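You operate a simulated robot arm through the tools that you are given. There is no shell and no other tool.

You run a simulated robot arm. Do the job below in one go: nothing can be reset, and whatever is moved stays where it is left.

Task
File the rolled drawing for the job on the screen in its tube and mark the tube IN.
Fine: its tube bears the same job code; put the tube's lid back on.

The check looks at the end state, three seconds after you hand in, the way a careful person would. Anything else that was tipped, shoved, dropped, spilled or broken makes it a failure. A push-on lid holds only when it is set on centred and level and pressed home; a screw cap is set on level and turned clockwise until tight.

Robot
A 7-joint arm with a two-finger parallel gripper, fixed in place. Base frame: the origin is at the foot of the arm, x ahead of it, y to its left, z up. Lengths are in mm, angles in degrees, forces in N, time in s.
With the tool pointing down near the work surface it reaches from about 320 to 860 mm from the base axis. Its first joint turns from -166.0 to 166.0 degrees. Payload 3.43 kg.
The TCP is the grasp point between the finger pads, 34 mm short of the fingertips. In the tool frame z runs along the fingers and y along their closing line. Largest opening 128 mm; finger width 24, thickness 12; the body of the gripper, 48 by 130 mm, starts 96 mm behind the TCP.
Orientation is that of the tool frame in the base frame, as [roll, pitch, yaw] about the fixed x, y, z axes, in that order (R = Rz(yaw) Ry(pitch) Rx(roll)). With the fingers straight down and closing along the base's y, the tool's x points along the base's -x, its y along +y and its z along -z.

Tools
- The arm moves only by the tool move_arm. Its argument "increments" is a list that holds one entry, the list of rows, each a list of 7 numbers: the shift along the tool's x, y, z in mm, then the turn, a rotation vector about the tool's x, y, z in degrees, then the finger opening in mm, from 0 to 128. In form: [[[x, y, z, ax, ay, az, grip], ...]]. A call has 1 to 20 rows; each row is the pose to reach, as a shift and turn from the pose commanded when the call began, along the tool's axes at that moment. Rows are played at 5 a second. More than 50 mm and 8.6 degrees between two rows, or a gripper value outside its range, and nothing of the call is played. A pose out of reach is approached as far as the arm can. The call stops where the force on the tool passes 40 N (or 10 N more than at its start, if that is more) or the arm is blocked; 0.2 s more then pass. Each finger travels about 153 mm/s and halts on what it meets, pressing with about 20 N; the grip force reading is that of the motor and also rises with nothing between the fingers. The clock runs only during rows and for 0.2 s after the last one: add rows that repeat a pose to give the fingers time. It gives the time, the measured TCP pose, the force on the tool (base axes), the opening and the grip force at its end, in the units of the frame above (readings bear some noise), with the torque about the TCP (base axes, N m) and any sound that the robot's microphone picked up.
- Cameras (640 x 400 px; columns grow to the right, rows downward): "scene" is fixed at [56.6, 644, 1623.8]; the picture's right is [-0.54, -0.84, 0.00], its down [-0.71, 0.46, -0.54] and it looks along [0.45, -0.29, -0.84] (base axes); focal length 214 px, centre (320, 200). "wrist" rides on the gripper at [76, -11, -160] in the tool frame; the picture's right is [0.15, 0.99, 0.00], its down [-0.88, 0.13, -0.46] and it looks along [-0.45, 0.07, 0.89] (tool axes); focal length 234 px, centre (320, 200). There is no depth. A picture from a camera that has moved, and an enlarged one, comes with that camera's place and axes in the base frame and with its lens. The place of the scene camera against the robot may be out by one fixed shift of up to 12 mm in any direction.
- capture(camera): a new picture of that camera. The clock stands still meanwhile.
- enlarge(camera, box): a new picture of the part [left, top, right, bottom] of that camera's present view, enlarged. The clock stands still meanwhile.
- hand_in(): hands the job in; it is judged then, once.

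Nothing tells you positions but the pictures and the camera data. Unless the task says otherwise, let go and move clear before handing in.

The tools are called after "Emit:" as a command line: name --argument value ..., lists and objects as JSON in quotes. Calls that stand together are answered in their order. move_arm: Moves the arm, as the interface text tells. Its arguments: {"type":"object","properties":{"increments":{"type":"array","items":{"type":"array","items":{"type":"array","items":{"type":"number"}}}}},"required":["increments"]} The other tools are called the same way: capture (camera) takes a picture; enlarge (camera, box) takes an enlarged picture of a part of a camera's view; hand_in () hands the job in.

At the start:

```text
time_s: 0.0
tcp_pos: [322.0, 307.9, 1274.8]
tcp_rot: [-179.9, 0.0, -180.0]
ft_force: [0.6, -0.1, -0.1]
ft_torque: [0.01, 0.01, -0.03]
width: 128.0
gripper_force: 0.1
```

scene: 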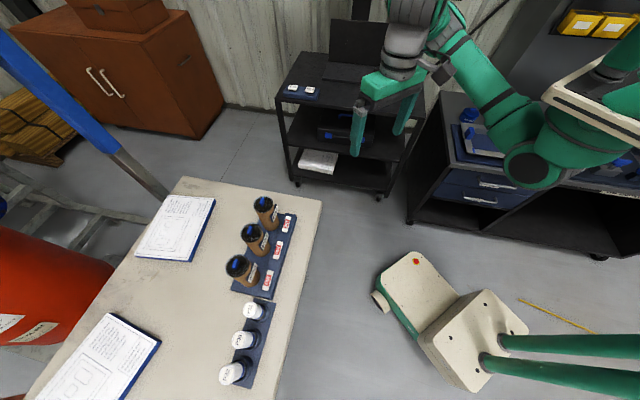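
wrist: 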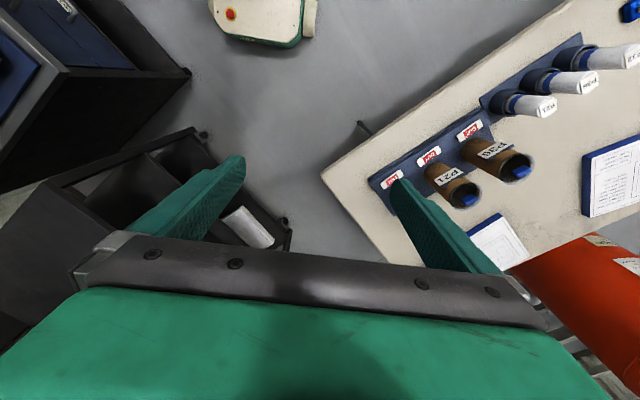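

I see a table with three brown tubes in a blue rack with red/white signs, and three white rolled drawings standing in another rack. I need to look closer to find the screen, the codes, the lids and the IN markers.

Emit:
enlarge --camera "scene" --box '[210, 180, 330, 300]'

Emit:
enlarge --camera "scene" --box '[200, 290, 300, 390]'

Emit:
enlarge --camera "scene" --box '[270, 10, 430, 130]'

Emit:
enlarge --camera "scene" --box '[420, 0, 640, 200]'

Emit:
enlarge --camera "wrist" --box '[360, 20, 640, 220]'

```text
3.33 times, centred on (270, 240) of scene
camera zoom: at [56.6, 644.0, 1623.8], right [-0.54, -0.84, 0.0], down [-0.71, 0.46, -0.54], along [0.45, -0.29, -0.84], focal length 715 px, centre (487, 67)
```

zoom: 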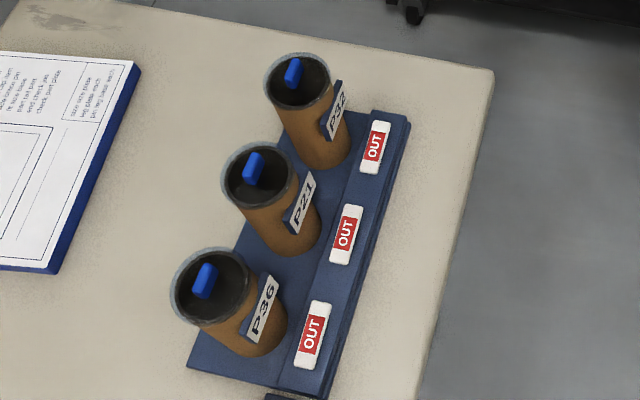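

```text
4.00 times, centred on (250, 340) of scene
camera zoom: at [56.6, 644.0, 1623.8], right [-0.54, -0.84, 0.0], down [-0.71, 0.46, -0.54], along [0.45, -0.29, -0.84], focal length 858 px, centre (600, -360)
```

zoom: 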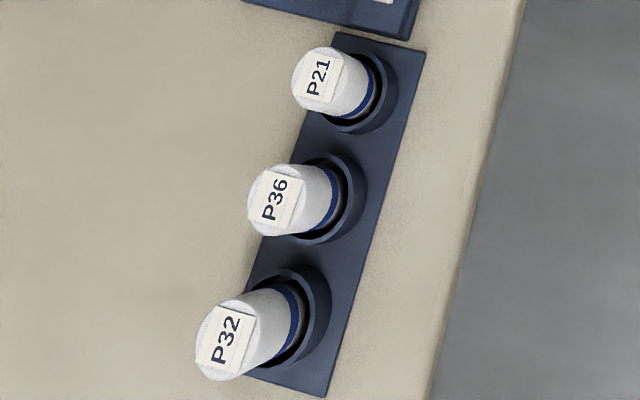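

```text
3.33 times, centred on (350, 70) of scene
camera zoom: at [56.6, 644.0, 1623.8], right [-0.54, -0.84, 0.0], down [-0.71, 0.46, -0.54], along [0.45, -0.29, -0.84], focal length 715 px, centre (220, 633)
```

zoom: 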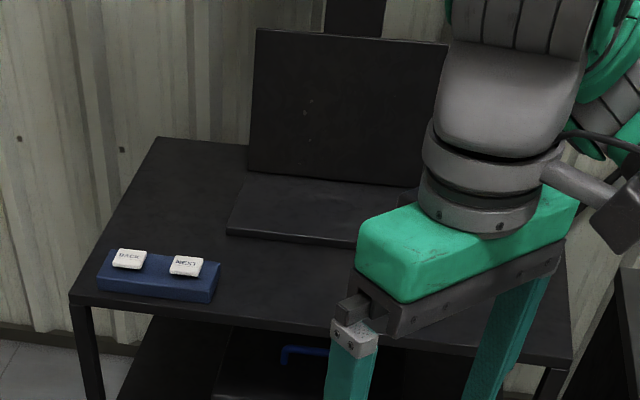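

```text
2.00 times, centred on (530, 100) of scene
camera zoom: at [56.6, 644.0, 1623.8], right [-0.54, -0.84, 0.0], down [-0.71, 0.46, -0.54], along [0.45, -0.29, -0.84], focal length 429 px, centre (-100, 400)
```

zoom: 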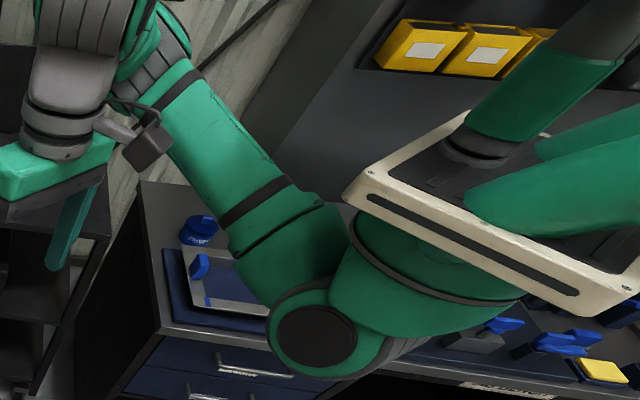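

```text
2.00 times, centred on (500, 120) of wrist
camera zoom: at [246.0, 295.7, 1433.7], right [-0.15, 0.99, 0.0], down [0.88, 0.13, 0.46], along [0.45, 0.07, -0.89], focal length 468 px, centre (-40, 360)
```

zoom: 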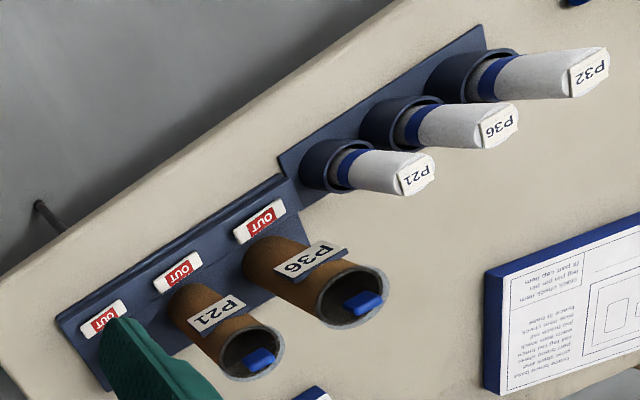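

The tubes are P32, P21, P36, each with an OUT marker; the rolls are P21, P36, P32. A laptop with a dark screen sits on the trolley with BACK and NEXT buttons beside it. I'll look closer at the papers, the markers and the screen.

Emit:
enlarge --camera "scene" --box '[130, 185, 220, 270]'

Emit:
enlarge --camera "scene" --box '[30, 310, 165, 400]'

Emit:
enlarge --camera "scene" --box '[255, 210, 300, 240]'

Emit:
enlarge --camera "scene" --box '[275, 75, 335, 110]'

Emit:
enlarge --camera "scene" --box '[280, 110, 400, 200]'

Emit:
enlarge --camera "wrist" --box '[570, 120, 640, 230]'

```text
4.71 times, centred on (175, 228) of scene
camera zoom: at [56.6, 644.0, 1623.8], right [-0.54, -0.84, 0.0], down [-0.71, 0.46, -0.54], along [0.45, -0.29, -0.84], focal length 1009 px, centre (1002, 71)
```

zoom: 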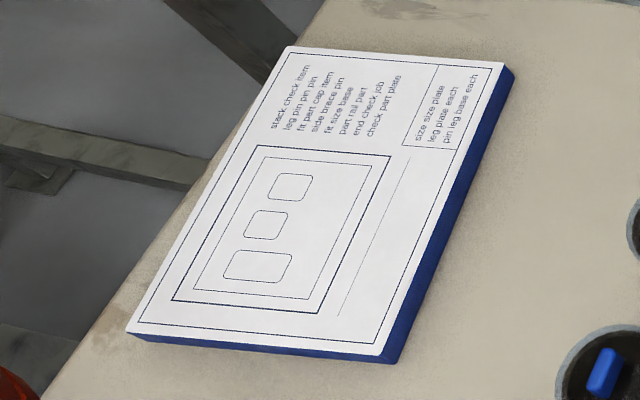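

```text
4.44 times, centred on (98, 355) of scene
camera zoom: at [56.6, 644.0, 1623.8], right [-0.54, -0.84, 0.0], down [-0.71, 0.46, -0.54], along [0.45, -0.29, -0.84], focal length 953 px, centre (1309, -489)
```

zoom: 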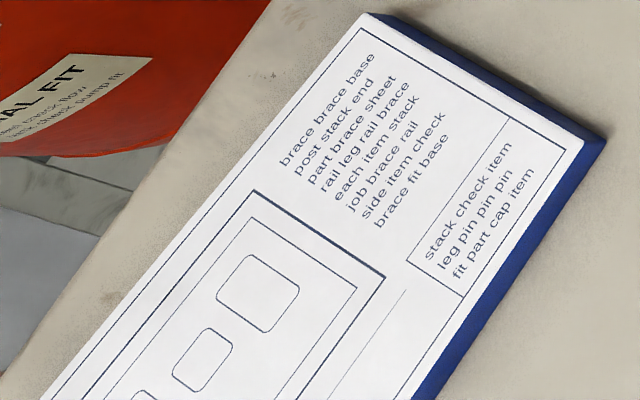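

```text
13.33 times, centred on (278, 225) of scene
camera zoom: at [56.6, 644.0, 1623.8], right [-0.54, -0.84, 0.0], down [-0.71, 0.46, -0.54], along [0.45, -0.29, -0.84], focal length 2860 px, centre (887, -133)
```

zoom: 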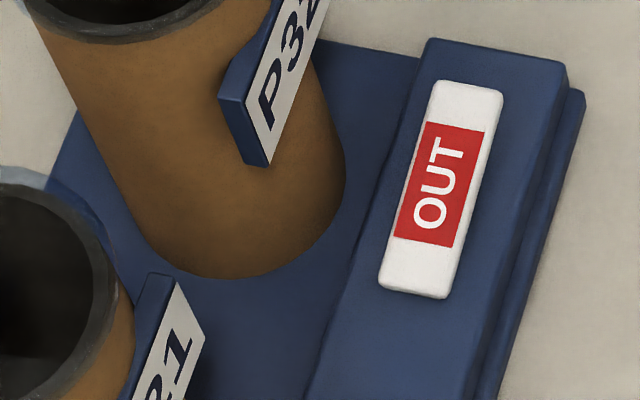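

```text
10.67 times, centred on (305, 92) of scene
camera zoom: at [56.6, 644.0, 1623.8], right [-0.54, -0.84, 0.0], down [-0.71, 0.46, -0.54], along [0.45, -0.29, -0.84], focal length 2288 px, centre (480, 1347)
```

zoom: 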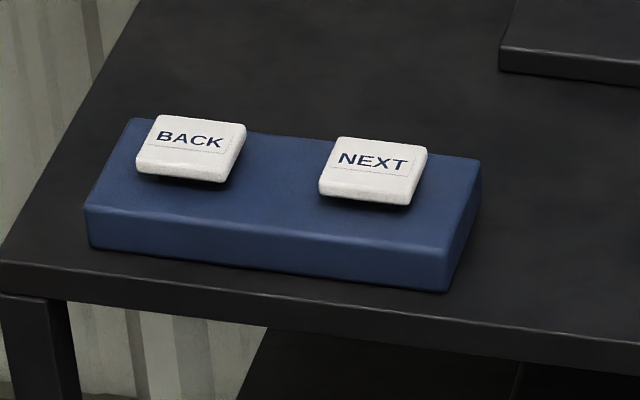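

```text
4.44 times, centred on (340, 155) of scene
camera zoom: at [56.6, 644.0, 1623.8], right [-0.54, -0.84, 0.0], down [-0.71, 0.46, -0.54], along [0.45, -0.29, -0.84], focal length 953 px, centre (231, 400)
```

zoom: 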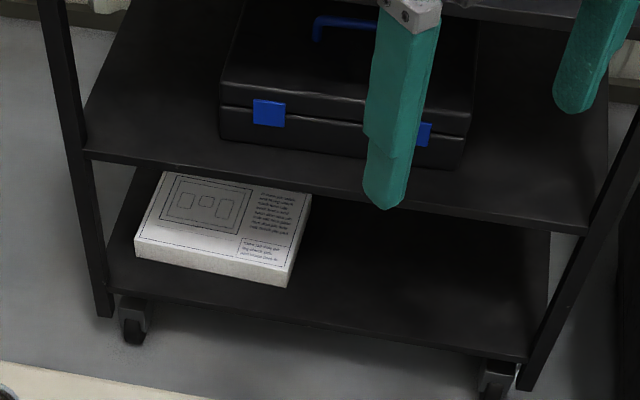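

```text
3.64 times, centred on (605, 175) of wrist
camera zoom: at [246.0, 295.7, 1433.7], right [-0.15, 0.99, 0.0], down [0.88, 0.13, 0.46], along [0.45, 0.07, -0.89], focal length 852 px, centre (-716, 291)
```

zoom: 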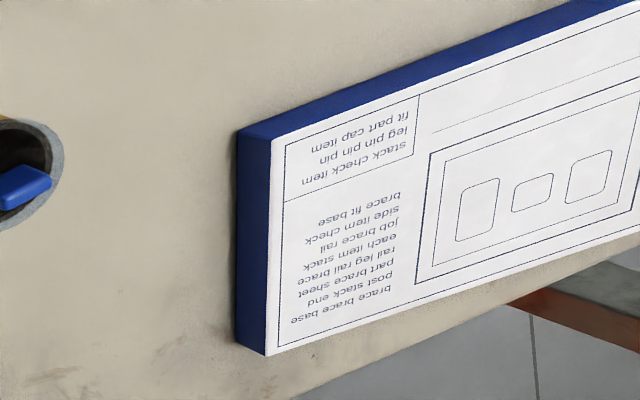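

The papers are just generic drawings; the screen is dark, so I need a better look at it. I'll tilt the gripper up in free air so that the wrist camera looks toward the trolley.

Emit:
move_arm --increments '[[[0, 0, 0, 0, -5, 0, 128], [0, 0, 0, 0, -10, 0, 128], [0, 0, 0, 0, -15, 0, 128], [0, 0, 0, 0, -20, 0, 128], [0, 0, 0, 0, -25, 0, 128], [0, 0, 0, 0, -30, 0, 128], [0, 0, 0, 0, -35, 0, 128], [0, 0, 0, 0, -40, 0, 128]]]'

Emit:
capture --camera "wrist"

Emit:
capture --camera "scene"

```text
time_s: 1.8
tcp_pos: [324.0, 304.9, 1268.2]
tcp_rot: [179.4, 37.8, 179.3]
ft_force: [0.5, -0.7, 0.3]
ft_torque: [0.02, -0.01, 0.0]
width: 128.1
gripper_force: 0.1
```

```text
taken
camera wrist: at [166.4, 294.0, 1346.0], right [-0.11, 0.99, -0.08], down [0.42, 0.12, 0.9], along [0.9, 0.07, -0.43], focal length 234 px, centre (320, 200)
```

wrist: 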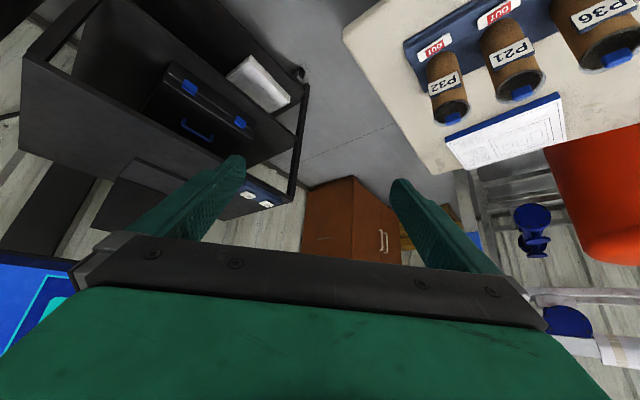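

```text
taken
```

scene: 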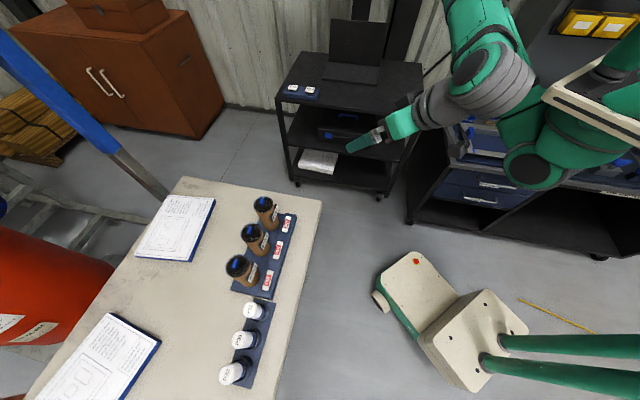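

There's a bright blue panel at the wrist image's far left, likely a wall screen beyond the scene camera's view (the image is upside-down). I'll turn the gripper toward it.

Emit:
move_arm --increments '[[[0, 0, 0, 3.21, 0, 3.83, 128], [0, 0, 0, 6.42, 0, 7.66, 128], [0, 0, 0, 9.63, 0, 11.5, 128], [0, 0, 0, 12.84, 0, 15.3, 128], [0, 0, 0, 16.05, 0, 19.15, 128], [0, 0, 0, 19.26, 0, 23, 128], [0, 0, 0, 22.5, 0, 26.8, 128], [0, 0, 0, 25.7, 0, 30.6, 128]]]'

Emit:
capture --camera "wrist"

```text
time_s: 3.6
tcp_pos: [330.2, 303.8, 1212.2]
tcp_rot: [-178.3, 37.8, 140.9]
ft_force: [-0.8, -0.2, -0.4]
ft_torque: [0.0, 0.03, 0.0]
width: 128.3
gripper_force: 0.0
out of reach, approached as far as the arm can: row 3, 4, 5, 6, 7, 8
```

```text
taken
camera wrist: at [204.0, 397.8, 1291.0], right [0.55, 0.83, -0.11], down [0.42, -0.15, 0.9], along [0.73, -0.54, -0.43], focal length 234 px, centre (320, 200)
```

wrist: 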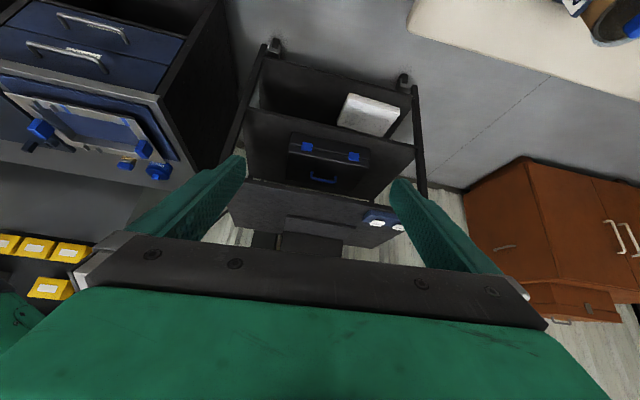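

The trolley's laptop is turned away and dark; the bright panel is now hidden behind the gripper. I'll lower a bit and pitch further up to see the wall there.

Emit:
move_arm --increments '[[[18, 0, 24, 0, -4, 0, 128], [37, 0, 47, 0, -8, 0, 128], [55, 0, 71, 0, -12, 0, 128], [73, 0, 95, 0, -16, 0, 128], [92, 0, 118, 0, -20, 0, 128], [92, 0, 118, 0, -25, 0, 128], [92, 0, 118, 0, -30, 0, 128]]]'

Emit:
capture --camera "wrist"

Emit:
capture --camera "scene"

```text
time_s: 5.2
tcp_pos: [335.2, 301.5, 1073.6]
tcp_rot: [179.9, 70.0, 139.9]
ft_force: [-0.2, 0.7, -0.4]
ft_torque: [-0.01, -0.01, 0.01]
width: 128.1
gripper_force: 0.1
```

```text
taken
camera wrist: at [192.8, 405.6, 1056.3], right [0.6, 0.79, -0.14], down [-0.02, 0.18, 0.98], along [0.8, -0.58, 0.12], focal length 234 px, centre (320, 200)
```

wrist: 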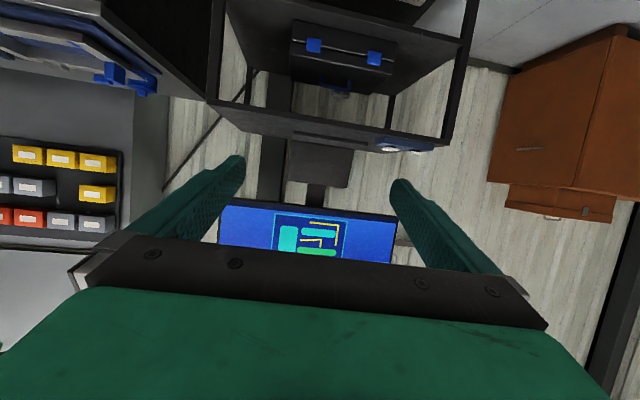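

```text
taken
```

scene: 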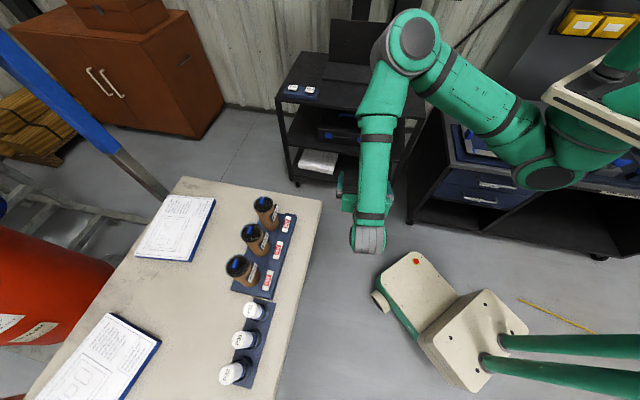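

A wall screen is visible between the fingers. I'll pitch up further to see the whole display.

Emit:
move_arm --increments '[[[0, 0, 0, 0, -5, 0, 128], [0, 0, 0, 0, -10, 0, 128], [0, 0, 0, 0, -15, 0, 128], [0, 0, 0, 0, -20, 0, 128], [0, 0, 0, 0, -20, 0, 128]]]'

Emit:
capture --camera "wrist"

```text
time_s: 6.4
tcp_pos: [331.8, 295.6, 1073.7]
tcp_rot: [179.9, 86.7, 140.1]
ft_force: [-0.4, -0.6, 0.2]
ft_torque: [0.03, 0.03, 0.04]
width: 128.0
gripper_force: 0.1
out of reach, approached as far as the arm can: row 4, 5
```

```text
taken
camera wrist: at [199.6, 391.3, 1008.1], right [0.63, 0.76, -0.15], down [-0.23, 0.36, 0.91], along [0.74, -0.54, 0.4], focal length 234 px, centre (320, 200)
```

wrist: 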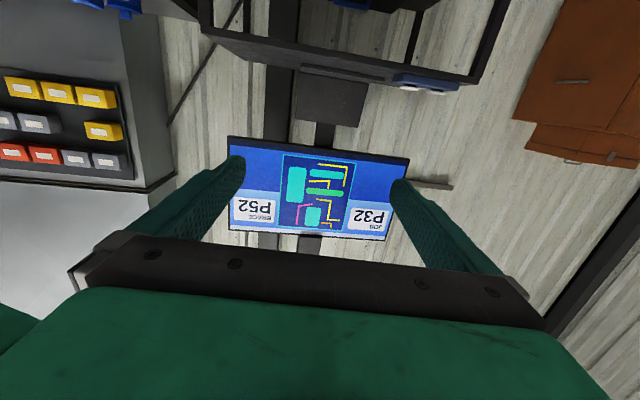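

Emit:
enlarge --camera "wrist" --box '[215, 125, 425, 255]'

Emit:
enlarge --camera "wrist" --box '[335, 180, 405, 240]'

Emit:
enlarge --camera "wrist" --box '[380, 60, 450, 100]'

```text
3.05 times, centred on (320, 190) of wrist
camera zoom: at [199.6, 391.3, 1008.1], right [0.63, 0.76, -0.15], down [-0.23, 0.36, 0.91], along [0.74, -0.54, 0.4], focal length 714 px, centre (320, 230)
```

zoom: 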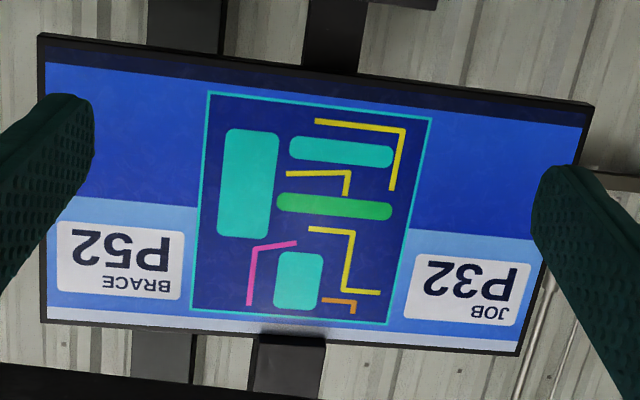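

```text
6.67 times, centred on (370, 210) of wrist
camera zoom: at [199.6, 391.3, 1008.1], right [0.63, 0.76, -0.15], down [-0.23, 0.36, 0.91], along [0.74, -0.54, 0.4], focal length 1561 px, centre (-13, 133)
```

zoom: 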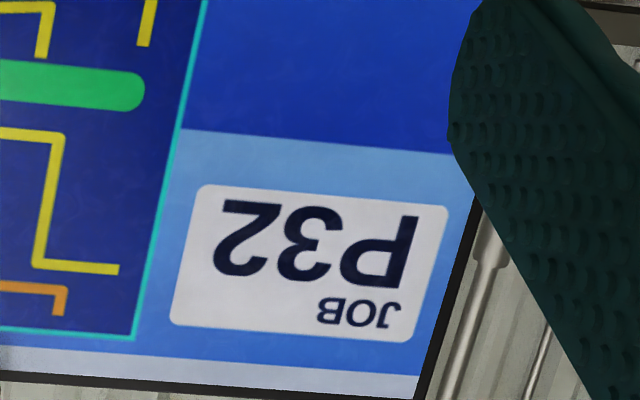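

```text
9.14 times, centred on (415, 80) of wrist
camera zoom: at [199.6, 391.3, 1008.1], right [0.63, 0.76, -0.15], down [-0.23, 0.36, 0.91], along [0.74, -0.54, 0.4], focal length 2141 px, centre (-549, 1297)
```

zoom: 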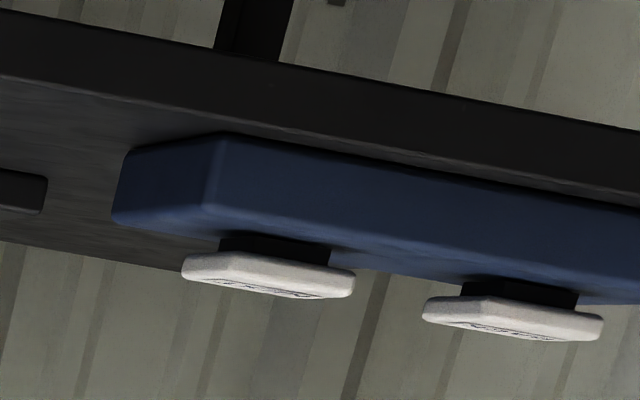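

The wall screen says JOB P32 (BRACE P52 is something else). So I need roll P32 into tube P32, with its lid back on and its marker turned to IN. I'll bring the tool back to pointing down.

Emit:
move_arm --increments '[[[0, 0, 0, 0, 8, 0, 128], [0, 0, 0, 0, 16, 0, 128], [0, 0, 0, 0, 24, 0, 128], [0, 0, 0, 0, 32, 0, 128], [0, 0, 0, 0, 40, 0, 128], [0, 0, 0, 0, 48, 0, 128], [0, 0, 0, 0, 56, 0, 128], [0, 0, 0, 0, 64, 0, 128], [0, 0, 0, 0, 72, 0, 128], [0, 0, 0, 0, 80, 0, 128], [0, 0, 0, 0, 88, 0, 128], [0, 0, 0, 0, 90, 0, 128], [0, 0, 0, 0, 90, 0, 128]]]'

Emit:
capture --camera "wrist"

Emit:
capture --camera "scene"

```text
time_s: 9.2
tcp_pos: [332.6, 295.9, 1074.5]
tcp_rot: [-179.9, -3.5, 140.1]
ft_force: [0.0, 0.1, 0.0]
ft_torque: [0.0, 0.01, -0.01]
width: 128.0
gripper_force: 0.0
```

```text
taken
camera wrist: at [274.8, 329.1, 1238.1], right [0.52, 0.85, 0.01], down [0.78, -0.48, 0.4], along [0.35, -0.2, -0.92], focal length 234 px, centre (320, 200)
```

wrist: 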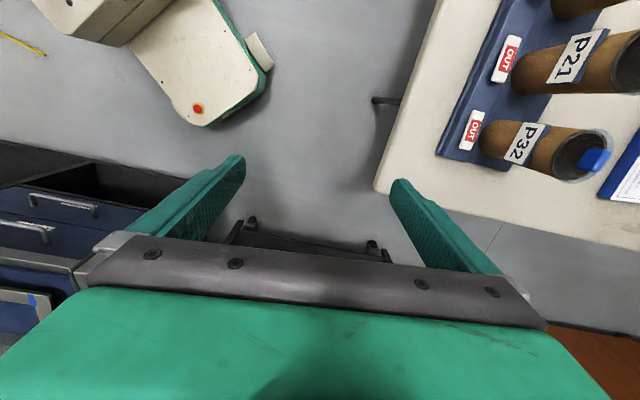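

```text
taken
```

scene: 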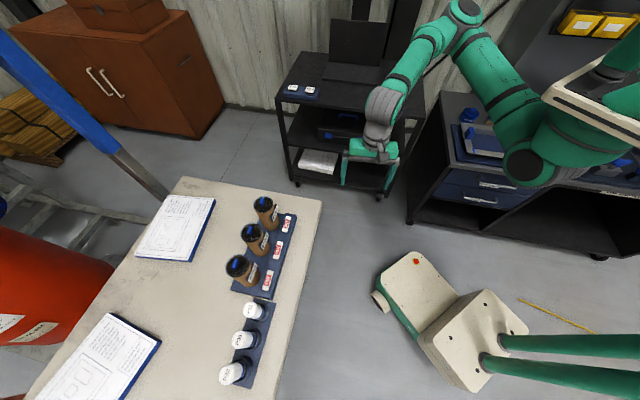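

I'll level the tool, then turn it so that the camera looks outward over the table, moving above the near table edge.

Emit:
move_arm --increments '[[[0, 0, 0, 0, -3.5, 0, 128], [0, 0, 0, 0, -3.5, 0, 128]]]'

Emit:
move_arm --increments '[[[10, 11, -7, 0, 0, -8, 128], [20, 21, -14, 0, 0, -16, 128], [31, 32, -21, 0, 0, -24, 128], [41, 43, -28, 0, 0, -32, 128], [51, 54, -35, 0, 0, -40, 128], [61, 64, -42, 0, 0, -48, 128], [72, 75, -49, 0, 0, -56, 128], [82, 86, -56, 0, 0, -64, 128], [92, 96, -63, 0, 0, -72, 128], [103, 107, -70, 0, 0, -80, 128], [113, 118, -75, 0, 0, -88, 128], [113, 118, -75, 0, 0, -88, 128]]]'

Emit:
capture --camera "wrist"

Emit:
capture --camera "scene"

```text
time_s: 9.8
tcp_pos: [332.1, 295.2, 1074.8]
tcp_rot: [180.0, 0.2, 140.2]
ft_force: [0.7, 0.3, -0.2]
ft_torque: [-0.01, 0.03, 0.02]
width: 128.4
gripper_force: 0.1
```

```text
time_s: 12.4
tcp_pos: [322.4, 458.4, 1149.4]
tcp_rot: [-179.7, 0.0, -131.8]
ft_force: [-1.1, -0.5, 0.1]
ft_torque: [0.01, 0.04, 0.02]
width: 127.9
gripper_force: 0.0
```

```text
taken
camera wrist: at [279.8, 394.5, 1308.3], right [-0.84, 0.55, 0.0], down [0.49, 0.74, 0.46], along [0.25, 0.38, -0.89], focal length 234 px, centre (320, 200)
```

wrist: 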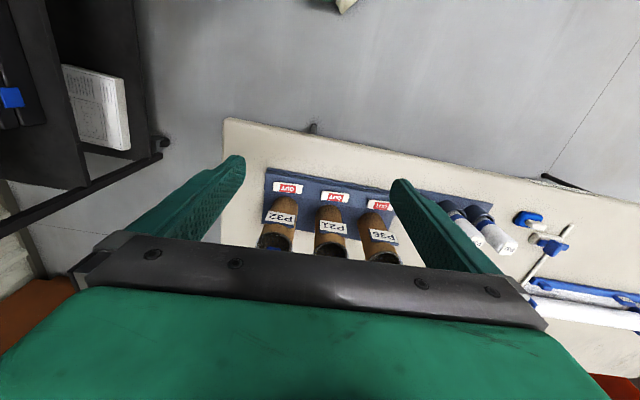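

```text
taken
```

scene: 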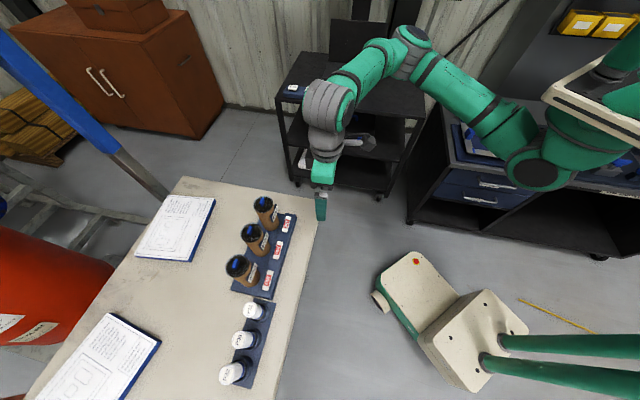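

Emit:
enlarge --camera "wrist" --box '[240, 150, 420, 270]'

Emit:
enlarge --camera "wrist" --box '[420, 170, 640, 310]'

Emit:
enlarge --camera "wrist" --box '[255, 170, 325, 255]'

```text
3.33 times, centred on (330, 210) of wrist
camera zoom: at [279.8, 394.5, 1308.3], right [-0.84, 0.55, 0.0], down [0.49, 0.74, 0.46], along [0.25, 0.38, -0.89], focal length 781 px, centre (287, 167)
```

zoom: 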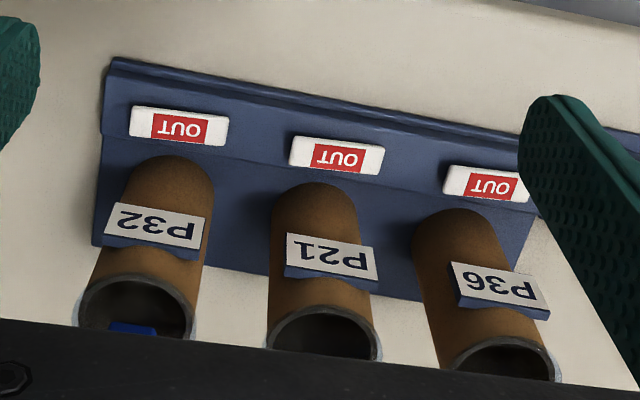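

```text
2.86 times, centred on (530, 240) of wrist
camera zoom: at [279.8, 394.5, 1308.3], right [-0.84, 0.55, 0.0], down [0.49, 0.74, 0.46], along [0.25, 0.38, -0.89], focal length 669 px, centre (-280, 86)
```

zoom: 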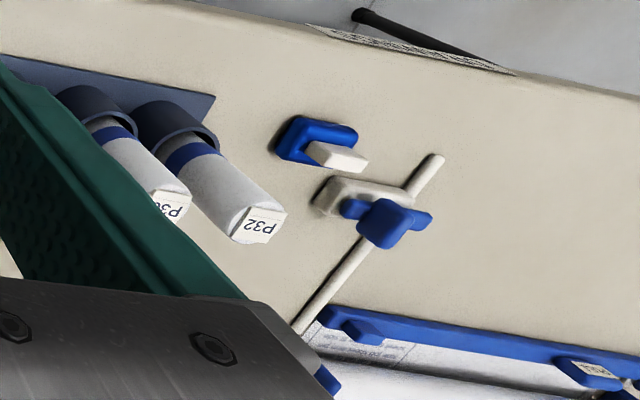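

```text
4.71 times, centred on (290, 212) of wrist
camera zoom: at [279.8, 394.5, 1308.3], right [-0.84, 0.55, 0.0], down [0.49, 0.74, 0.46], along [0.25, 0.38, -0.89], focal length 1102 px, centre (461, 141)
```

zoom: 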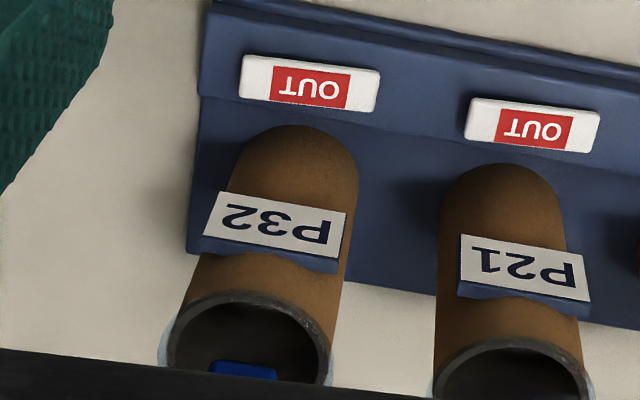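

I'll move lower and back toward the robot for a close look at the P32 marker, its tube and lid.

Emit:
move_arm --increments '[[[12, -12, 34, 0, 0, 0, 128], [24, -24, 68, 0, 0, 0, 128], [36, -36, 102, 0, 0, 0, 128], [48, -48, 136, 0, 0, 0, 128], [60, -60, 170, 0, 0, 0, 128], [60, -60, 170, 0, 0, 0, 128]]]'

Emit:
capture --camera "wrist"

```text
time_s: 13.8
tcp_pos: [324.5, 372.1, 977.9]
tcp_rot: [-180.0, -0.1, -131.8]
ft_force: [0.2, 0.4, 0.7]
ft_torque: [-0.01, -0.01, -0.04]
width: 127.9
gripper_force: 0.0
```

```text
taken
camera wrist: at [282.6, 309.2, 1138.3], right [-0.83, 0.55, 0.0], down [0.49, 0.74, 0.46], along [0.25, 0.38, -0.89], focal length 234 px, centre (320, 200)
```

wrist: 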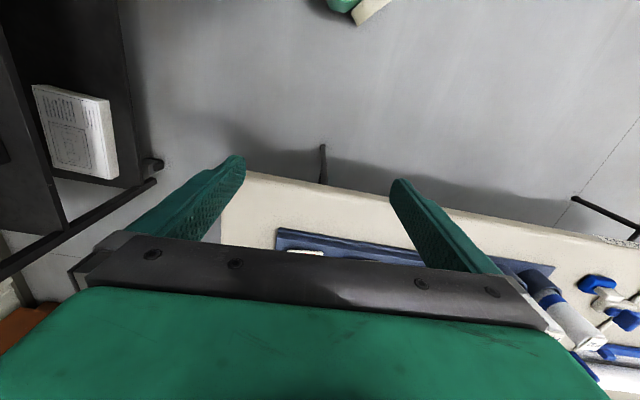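

The gripper hides the target from here. I'll go up and out so that tube P32 and its marker lie under the TCP, where the camera sees well.

Emit:
move_arm --increments '[[[0, 0, -40, 0, 0, 0, 128], [0, 0, -80, 0, 0, 0, 128], [-20, 0, -102, 0, 0, 0, 128], [-60, 0, -102, 0, 0, 0, 128], [-100, 0, -102, 0, 0, 0, 128], [-140, 0, -102, 0, 0, 0, 128], [-180, 0, -102, 0, 0, 0, 128], [-220, 0, -102, 0, 0, 0, 128], [-257, -5, -102, 0, 0, 0, 128], [-257, -5, -102, 0, 0, 0, 128]]]'

Emit:
capture --camera "wrist"

Emit:
capture --camera "scene"

```text
time_s: 16.0
tcp_pos: [500.6, 561.9, 1080.8]
tcp_rot: [-179.8, -0.1, -131.8]
ft_force: [0.3, 0.1, 0.4]
ft_torque: [0.01, -0.01, 0.02]
width: 128.4
gripper_force: 0.1
```

```text
taken
camera wrist: at [458.8, 498.4, 1240.2], right [-0.83, 0.55, 0.0], down [0.49, 0.74, 0.46], along [0.25, 0.38, -0.89], focal length 234 px, centre (320, 200)
```

wrist: 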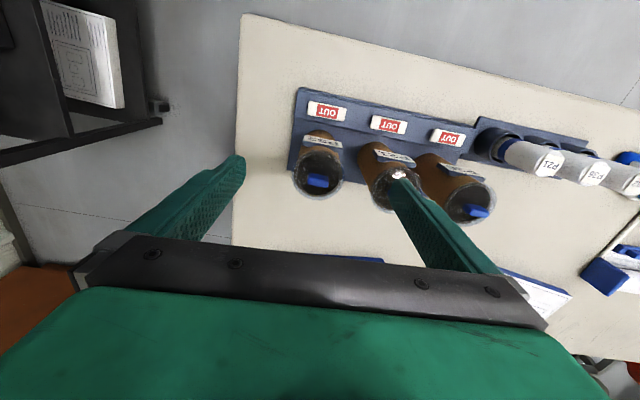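

```text
taken
```

scene: 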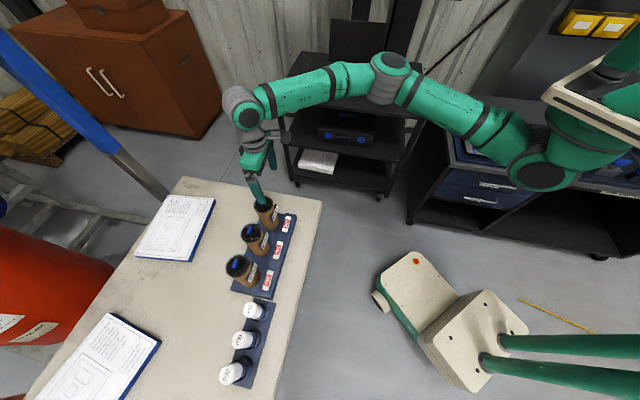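

Emit:
enlarge --camera "wrist" --box '[280, 80, 400, 215]'

Emit:
enlarge --camera "wrist" --box '[290, 130, 355, 205]'

Emit:
enlarge --camera "wrist" --box '[300, 95, 355, 130]'

Emit:
enlarge --camera "wrist" --box '[460, 100, 640, 230]'

Emit:
enlarge --camera "wrist" --box '[500, 100, 640, 200]'

```text
2.96 times, centred on (340, 148) of wrist
camera zoom: at [458.8, 498.4, 1240.2], right [-0.83, 0.55, 0.0], down [0.49, 0.74, 0.46], along [0.25, 0.38, -0.89], focal length 694 px, centre (261, 356)
```

zoom: 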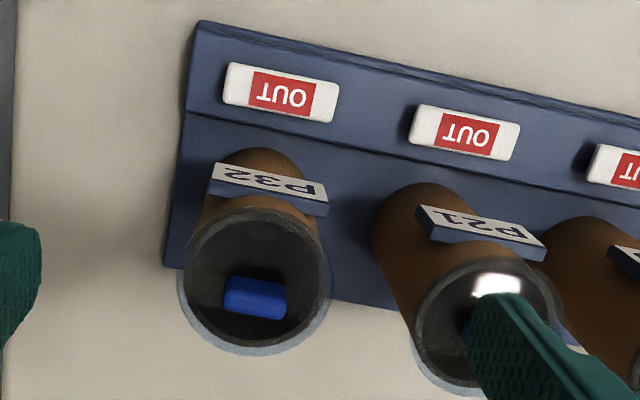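

```text
5.33 times, centred on (322, 168) of wrist
camera zoom: at [458.8, 498.4, 1240.2], right [-0.83, 0.55, 0.0], down [0.49, 0.74, 0.46], along [0.25, 0.38, -0.89], focal length 1249 px, centre (307, 373)
```

zoom: 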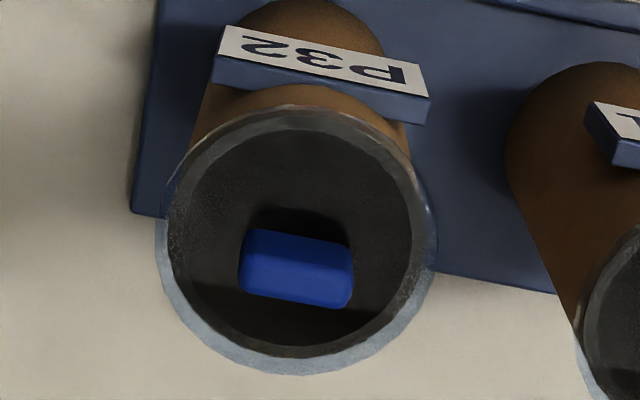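

```text
11.43 times, centred on (328, 112) of wrist
camera zoom: at [458.8, 498.4, 1240.2], right [-0.83, 0.55, 0.0], down [0.49, 0.74, 0.46], along [0.25, 0.38, -0.89], focal length 2676 px, centre (234, 1200)
```

zoom: 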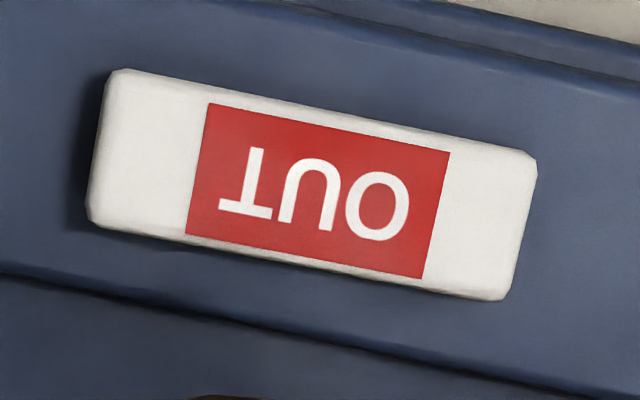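

```text
3.08 times, centred on (550, 165) of wrist
camera zoom: at [458.8, 498.4, 1240.2], right [-0.83, 0.55, 0.0], down [0.49, 0.74, 0.46], along [0.25, 0.38, -0.89], focal length 720 px, centre (-388, 308)
```

zoom: 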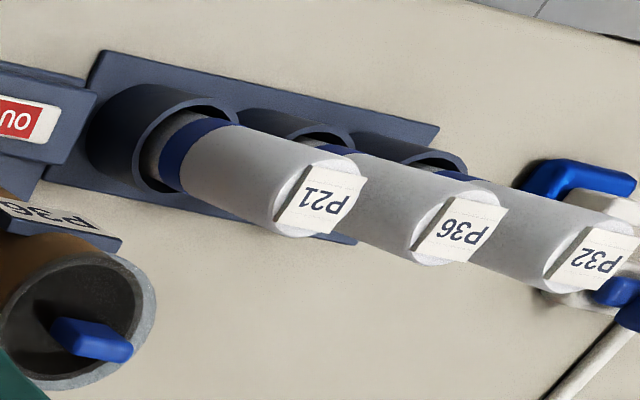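

```text
4.00 times, centred on (570, 150) of wrist
camera zoom: at [458.8, 498.4, 1240.2], right [-0.83, 0.55, 0.0], down [0.49, 0.74, 0.46], along [0.25, 0.38, -0.89], focal length 937 px, centre (-680, 400)
```

zoom: 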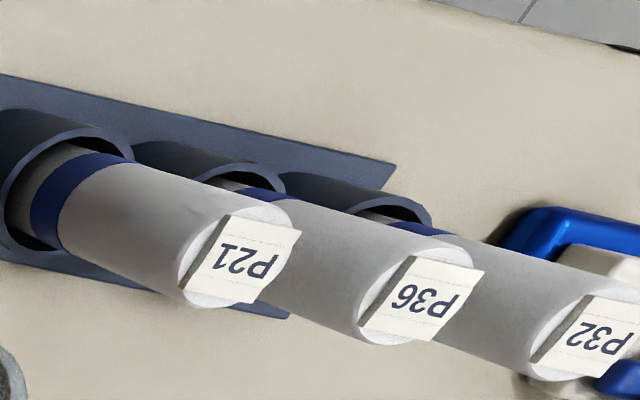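

The tab on lid P32 runs along the rack row, tube P32 is near (529, 600), rim z≈913, and its marker is near (476, 547, 779). I want a low-angle look at the marker to see how it works, so I'll pull back inward and tilt.

Emit:
move_arm --increments '[[[37, 3, 0, 0, 0, 0, 128], [74, 6, 0, 0, 0, 0, 128], [111, 9, 0, 0, 0, 0, 128], [148, 12, 0, 0, 0, 0, 128], [186, 16, 0, 0, 0, 0, 128], [186, 16, 38, 0, -8.3, 0, 128], [186, 16, 76, 0, -16.6, 0, 128], [186, 16, 114, 0, -25, 0, 128], [186, 16, 152, 0, -33.3, 0, 128], [186, 16, 190, 0, -41.6, 0, 128], [186, 16, 226, 0, -50, 0, 128], [186, 16, 226, 0, -50, 0, 128]]]'

Emit:
capture --camera "wrist"

Emit:
enlarge --camera "wrist" --box '[240, 120, 400, 240]'

```text
time_s: 18.6
tcp_pos: [358.6, 445.5, 866.4]
tcp_rot: [-178.8, 49.5, -131.7]
ft_force: [-0.1, -0.4, 0.7]
ft_torque: [0.05, 0.05, 0.11]
width: 127.9
gripper_force: 0.1
out of reach, approached as far as the arm can: row 11, 12
```

```text
taken
camera wrist: at [252.3, 312.9, 912.4], right [-0.79, 0.6, -0.12], down [0.05, 0.26, 0.96], along [0.61, 0.76, -0.24], focal length 234 px, centre (320, 200)
```

wrist: 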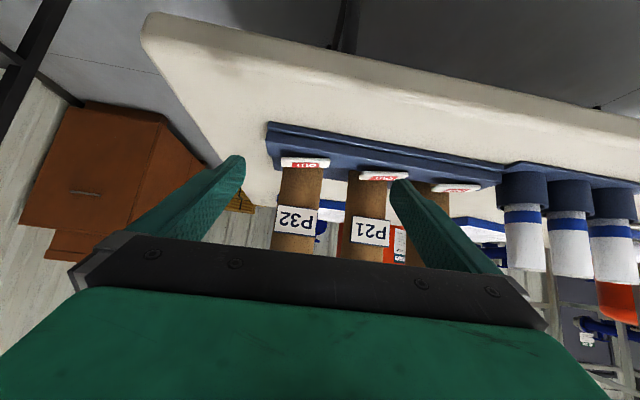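

```text
3.33 times, centred on (320, 180) of wrist
camera zoom: at [252.3, 312.9, 912.4], right [-0.79, 0.6, -0.12], down [0.05, 0.26, 0.96], along [0.61, 0.76, -0.24], focal length 781 px, centre (320, 267)
```

zoom: 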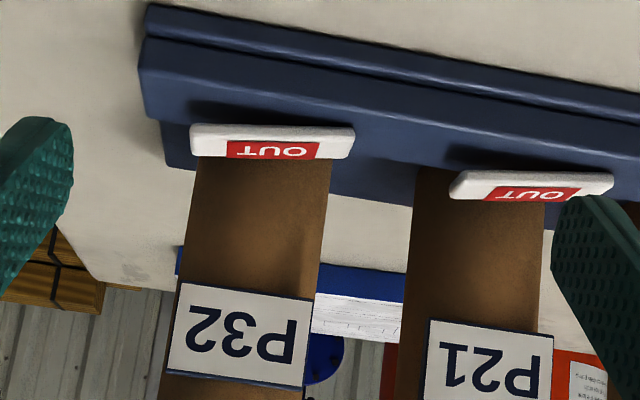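

Emit:
enlarge --camera "wrist" --box '[265, 140, 345, 185]'

Emit:
enlarge --camera "wrist" --box '[410, 170, 490, 210]'

Emit:
enlarge --camera "wrist" --box '[480, 160, 640, 280]'

```text
8.00 times, centred on (305, 162) of wrist
camera zoom: at [252.3, 312.9, 912.4], right [-0.79, 0.6, -0.12], down [0.05, 0.26, 0.96], along [0.61, 0.76, -0.24], focal length 1873 px, centre (440, 500)
```

zoom: 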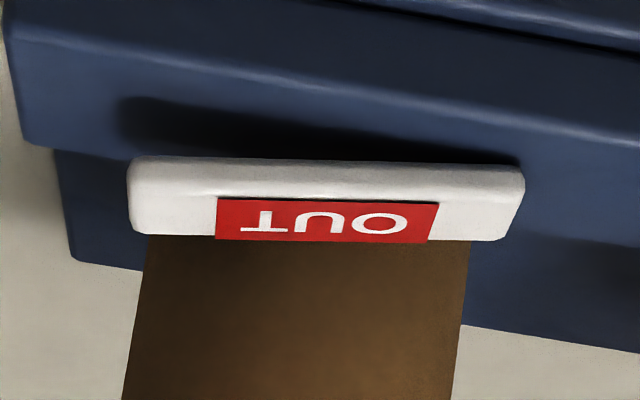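

```text
8.00 times, centred on (450, 190) of wrist
camera zoom: at [252.3, 312.9, 912.4], right [-0.79, 0.6, -0.12], down [0.05, 0.26, 0.96], along [0.61, 0.76, -0.24], focal length 1873 px, centre (-720, 280)
```

zoom: 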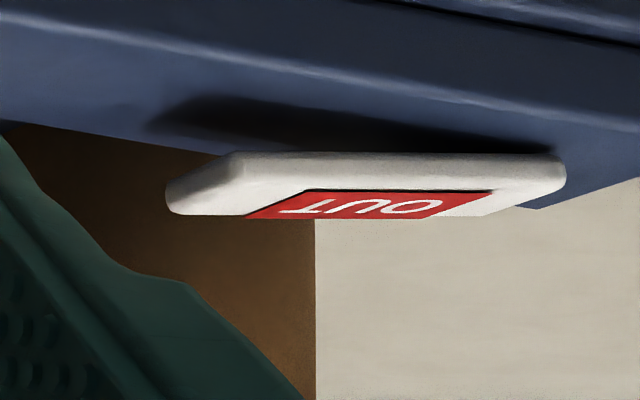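

```text
3.33 times, centred on (560, 220) of wrist
camera zoom: at [252.3, 312.9, 912.4], right [-0.79, 0.6, -0.12], down [0.05, 0.26, 0.96], along [0.61, 0.76, -0.24], focal length 781 px, centre (-480, 133)
```

zoom: 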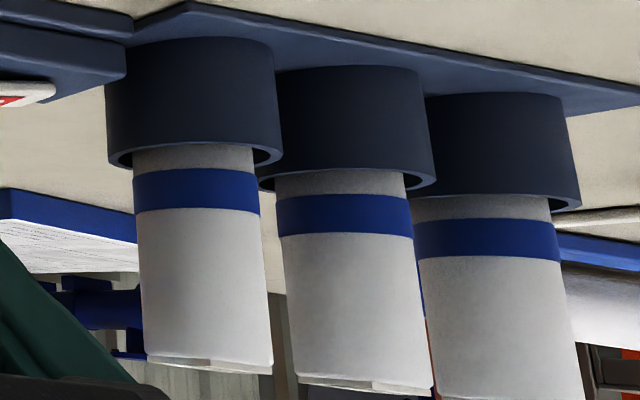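

The marker looks like a plate raised above the strip; I want its side profile. I'll untilt, rise, and move around to the end of the rack to look along it.

Emit:
move_arm --increments '[[[-17, 0, -15, 0, 8.25, 0, 128], [-34, 0, -29, 0, 16.5, 0, 128], [-51, 0, -44, 0, 24.75, 0, 128], [-68, 0, -58, 0, 33, 0, 128], [-85, 0, -73, 0, 41.25, 0, 128], [-102, 0, -87, 0, 49.5, 0, 128], [-102, 0, -87, 0, 49.5, 0, 128]]]'

```text
time_s: 20.2
tcp_pos: [356.0, 447.0, 1001.2]
tcp_rot: [-179.8, 0.4, -131.9]
ft_force: [-1.3, 0.8, 0.1]
ft_torque: [0.02, 0.02, -0.01]
width: 128.0
gripper_force: 0.0
```

Emit:
move_arm --increments '[[[-13, -18, 0, 0, 0, -8, 128], [-27, -37, 0, 0, 0, -16, 128], [-40, -55, 0, 0, 0, -24, 128], [-53, -73, 0, 0, 0, -32, 128], [-67, -91, 0, 0, 0, -40, 128], [-80, -110, 0, 0, 0, -48, 128], [-94, -128, 0, 0, 0, -56, 128], [-107, -146, 0, 0, 0, -64, 128], [-120, -164, 0, 0, 0, -72, 128], [-134, -183, 0, 0, 0, -80, 128], [-147, -201, 0, 0, 0, -87.5, 128], [-147, -201, 0, 0, 0, -87.5, 128]]]'

Emit:
capture --camera "wrist"

```text
time_s: 22.8
tcp_pos: [401.5, 342.0, 853.9]
tcp_rot: [-169.6, 0.9, -48.3]
ft_force: [-0.2, 0.1, 0.0]
ft_torque: [0.05, -0.12, -0.03]
width: 127.9
gripper_force: 0.0
out of reach, approached as far as the arm can: row 6, 7, 8, 9, 10, 11, 12
```

```text
taken
camera wrist: at [441.0, 272.1, 1010.8], right [-0.63, -0.75, -0.18], down [-0.74, 0.51, 0.44], along [-0.24, 0.41, -0.88], focal length 234 px, centre (320, 200)
```

wrist: 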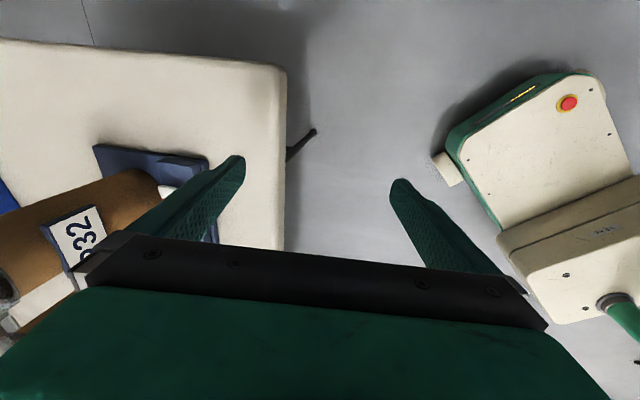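

The arm can't hold that yaw there; it approached a clipped pose. I'll rise and level first, then turn back.

Emit:
move_arm --increments '[[[0, 0, -40, -5, 0, 0, 128], [0, 0, -80, -10.4, 0, 0, 128], [0, 0, -120, -10.4, 0, 0, 128], [0, 0, -150, -10.4, 0, 0, 128], [0, 0, -150, -10.4, 0, 0, 128]]]'

Emit:
capture --camera "scene"

```text
time_s: 24.0
tcp_pos: [274.9, 311.0, 930.3]
tcp_rot: [-177.1, 0.2, -49.5]
ft_force: [-0.1, 0.3, -0.7]
ft_torque: [-0.02, -0.03, 0.02]
width: 128.2
gripper_force: 0.1
out of reach, approached as far as the arm can: row 1, 2, 3, 4, 5
```

```text
taken
```

scene: 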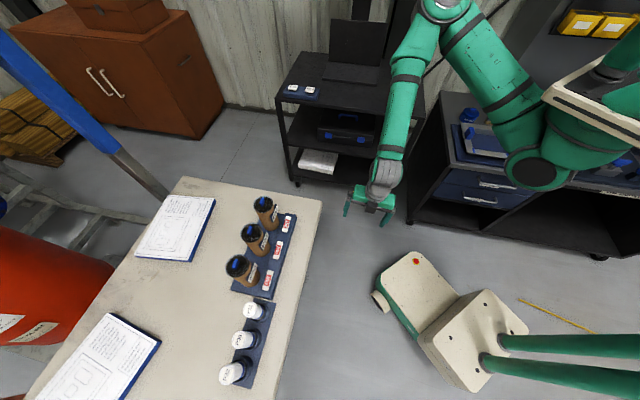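

Emit:
move_arm --increments '[[[0, 0, 0, -0.3, 0, 8, 128], [0, 0, 0, -0.6, 0, 16, 128], [0, 0, 0, -1, 0, 24, 128], [0, 0, 0, -1.2, 0, 32, 128], [0, 0, 0, -1.5, 0, 40, 128], [0, 0, 0, -1.8, 0, 48, 128], [0, 0, 0, -2, 0, 56, 128], [0, 0, 0, -2.2, 0, 64, 128], [0, 0, 0, -2.4, 0, 72, 128], [0, 0, 0, -2.6, 0, 78, 128], [0, 0, 0, -2.8, 0, 82.5, 128], [0, 0, 0, -2.8, 0, 82.5, 128]]]'

Emit:
capture --camera "scene"

```text
time_s: 26.6
tcp_pos: [291.5, 314.1, 941.5]
tcp_rot: [179.5, 3.1, -132.2]
ft_force: [1.3, 0.9, -0.8]
ft_torque: [-0.01, -0.03, -0.01]
width: 128.1
gripper_force: 0.0
```

```text
taken
```

scene: 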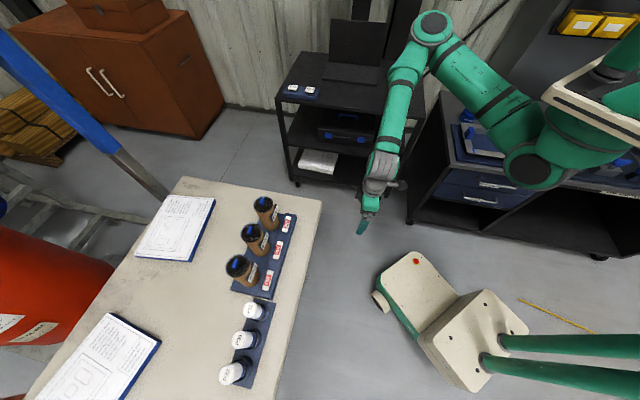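

The marker plate floats several mm above the strip, like a key on a stem. I'll move above it (staying on the robot side of the tubes) for a close top view.

Emit:
move_arm --increments '[[[-33, 2, 0, 0, 3.1, 1, 128], [-66, 4, 0, 0, 3.1, 2.2, 128], [-100, 7, 0, 0, 3.1, 2.2, 128], [-133, 9, 0, 0, 3.1, 2.2, 128], [-166, 11, 0, 0, 3.1, 2.2, 128], [-200, 13, 0, 0, 3.1, 2.2, 128], [-233, 16, 10, 0, 3.1, 2.2, 128], [-266, 18, 20, 0, 3.1, 2.2, 128], [-297, 20, 30, 0, 3.1, 2.2, 128], [-297, 20, 40, 0, 3.1, 2.2, 128], [-297, 20, 40, 0, 3.1, 2.2, 128]]]'

Emit:
capture --camera "wrist"

Emit:
enlarge --camera "wrist" --box '[240, 80, 400, 200]'

```text
time_s: 29.0
tcp_pos: [475.8, 550.4, 918.0]
tcp_rot: [179.5, 0.0, -134.2]
ft_force: [0.2, 0.6, 0.2]
ft_torque: [0.03, -0.04, 0.01]
width: 127.9
gripper_force: 0.1
```

```text
taken
camera wrist: at [432.9, 487.4, 1077.1], right [-0.81, 0.58, 0.01], down [0.52, 0.72, 0.46], along [0.26, 0.37, -0.89], focal length 234 px, centre (320, 200)
```

wrist: 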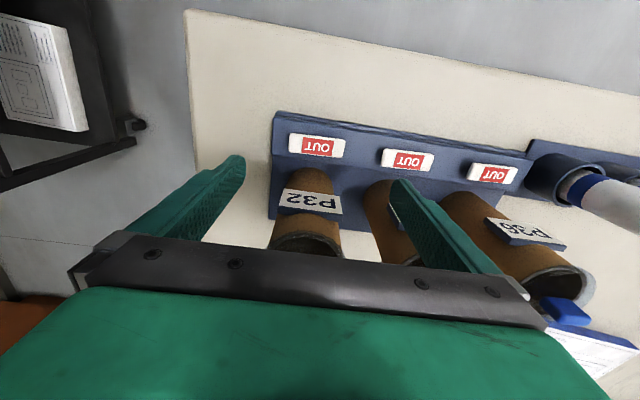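

```text
3.33 times, centred on (320, 140) of wrist
camera zoom: at [432.9, 487.4, 1077.1], right [-0.81, 0.58, 0.01], down [0.52, 0.72, 0.46], along [0.26, 0.37, -0.89], focal length 781 px, centre (320, 400)
```

zoom: 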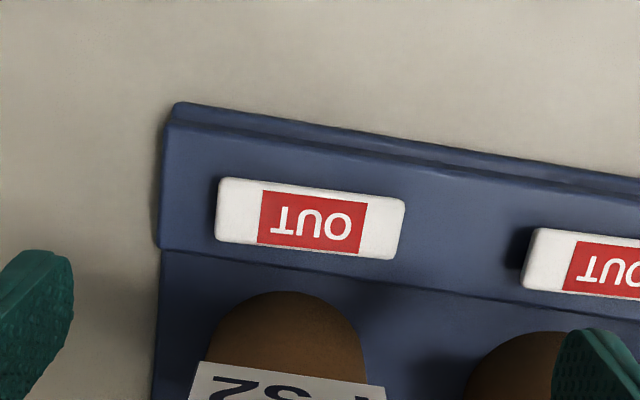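

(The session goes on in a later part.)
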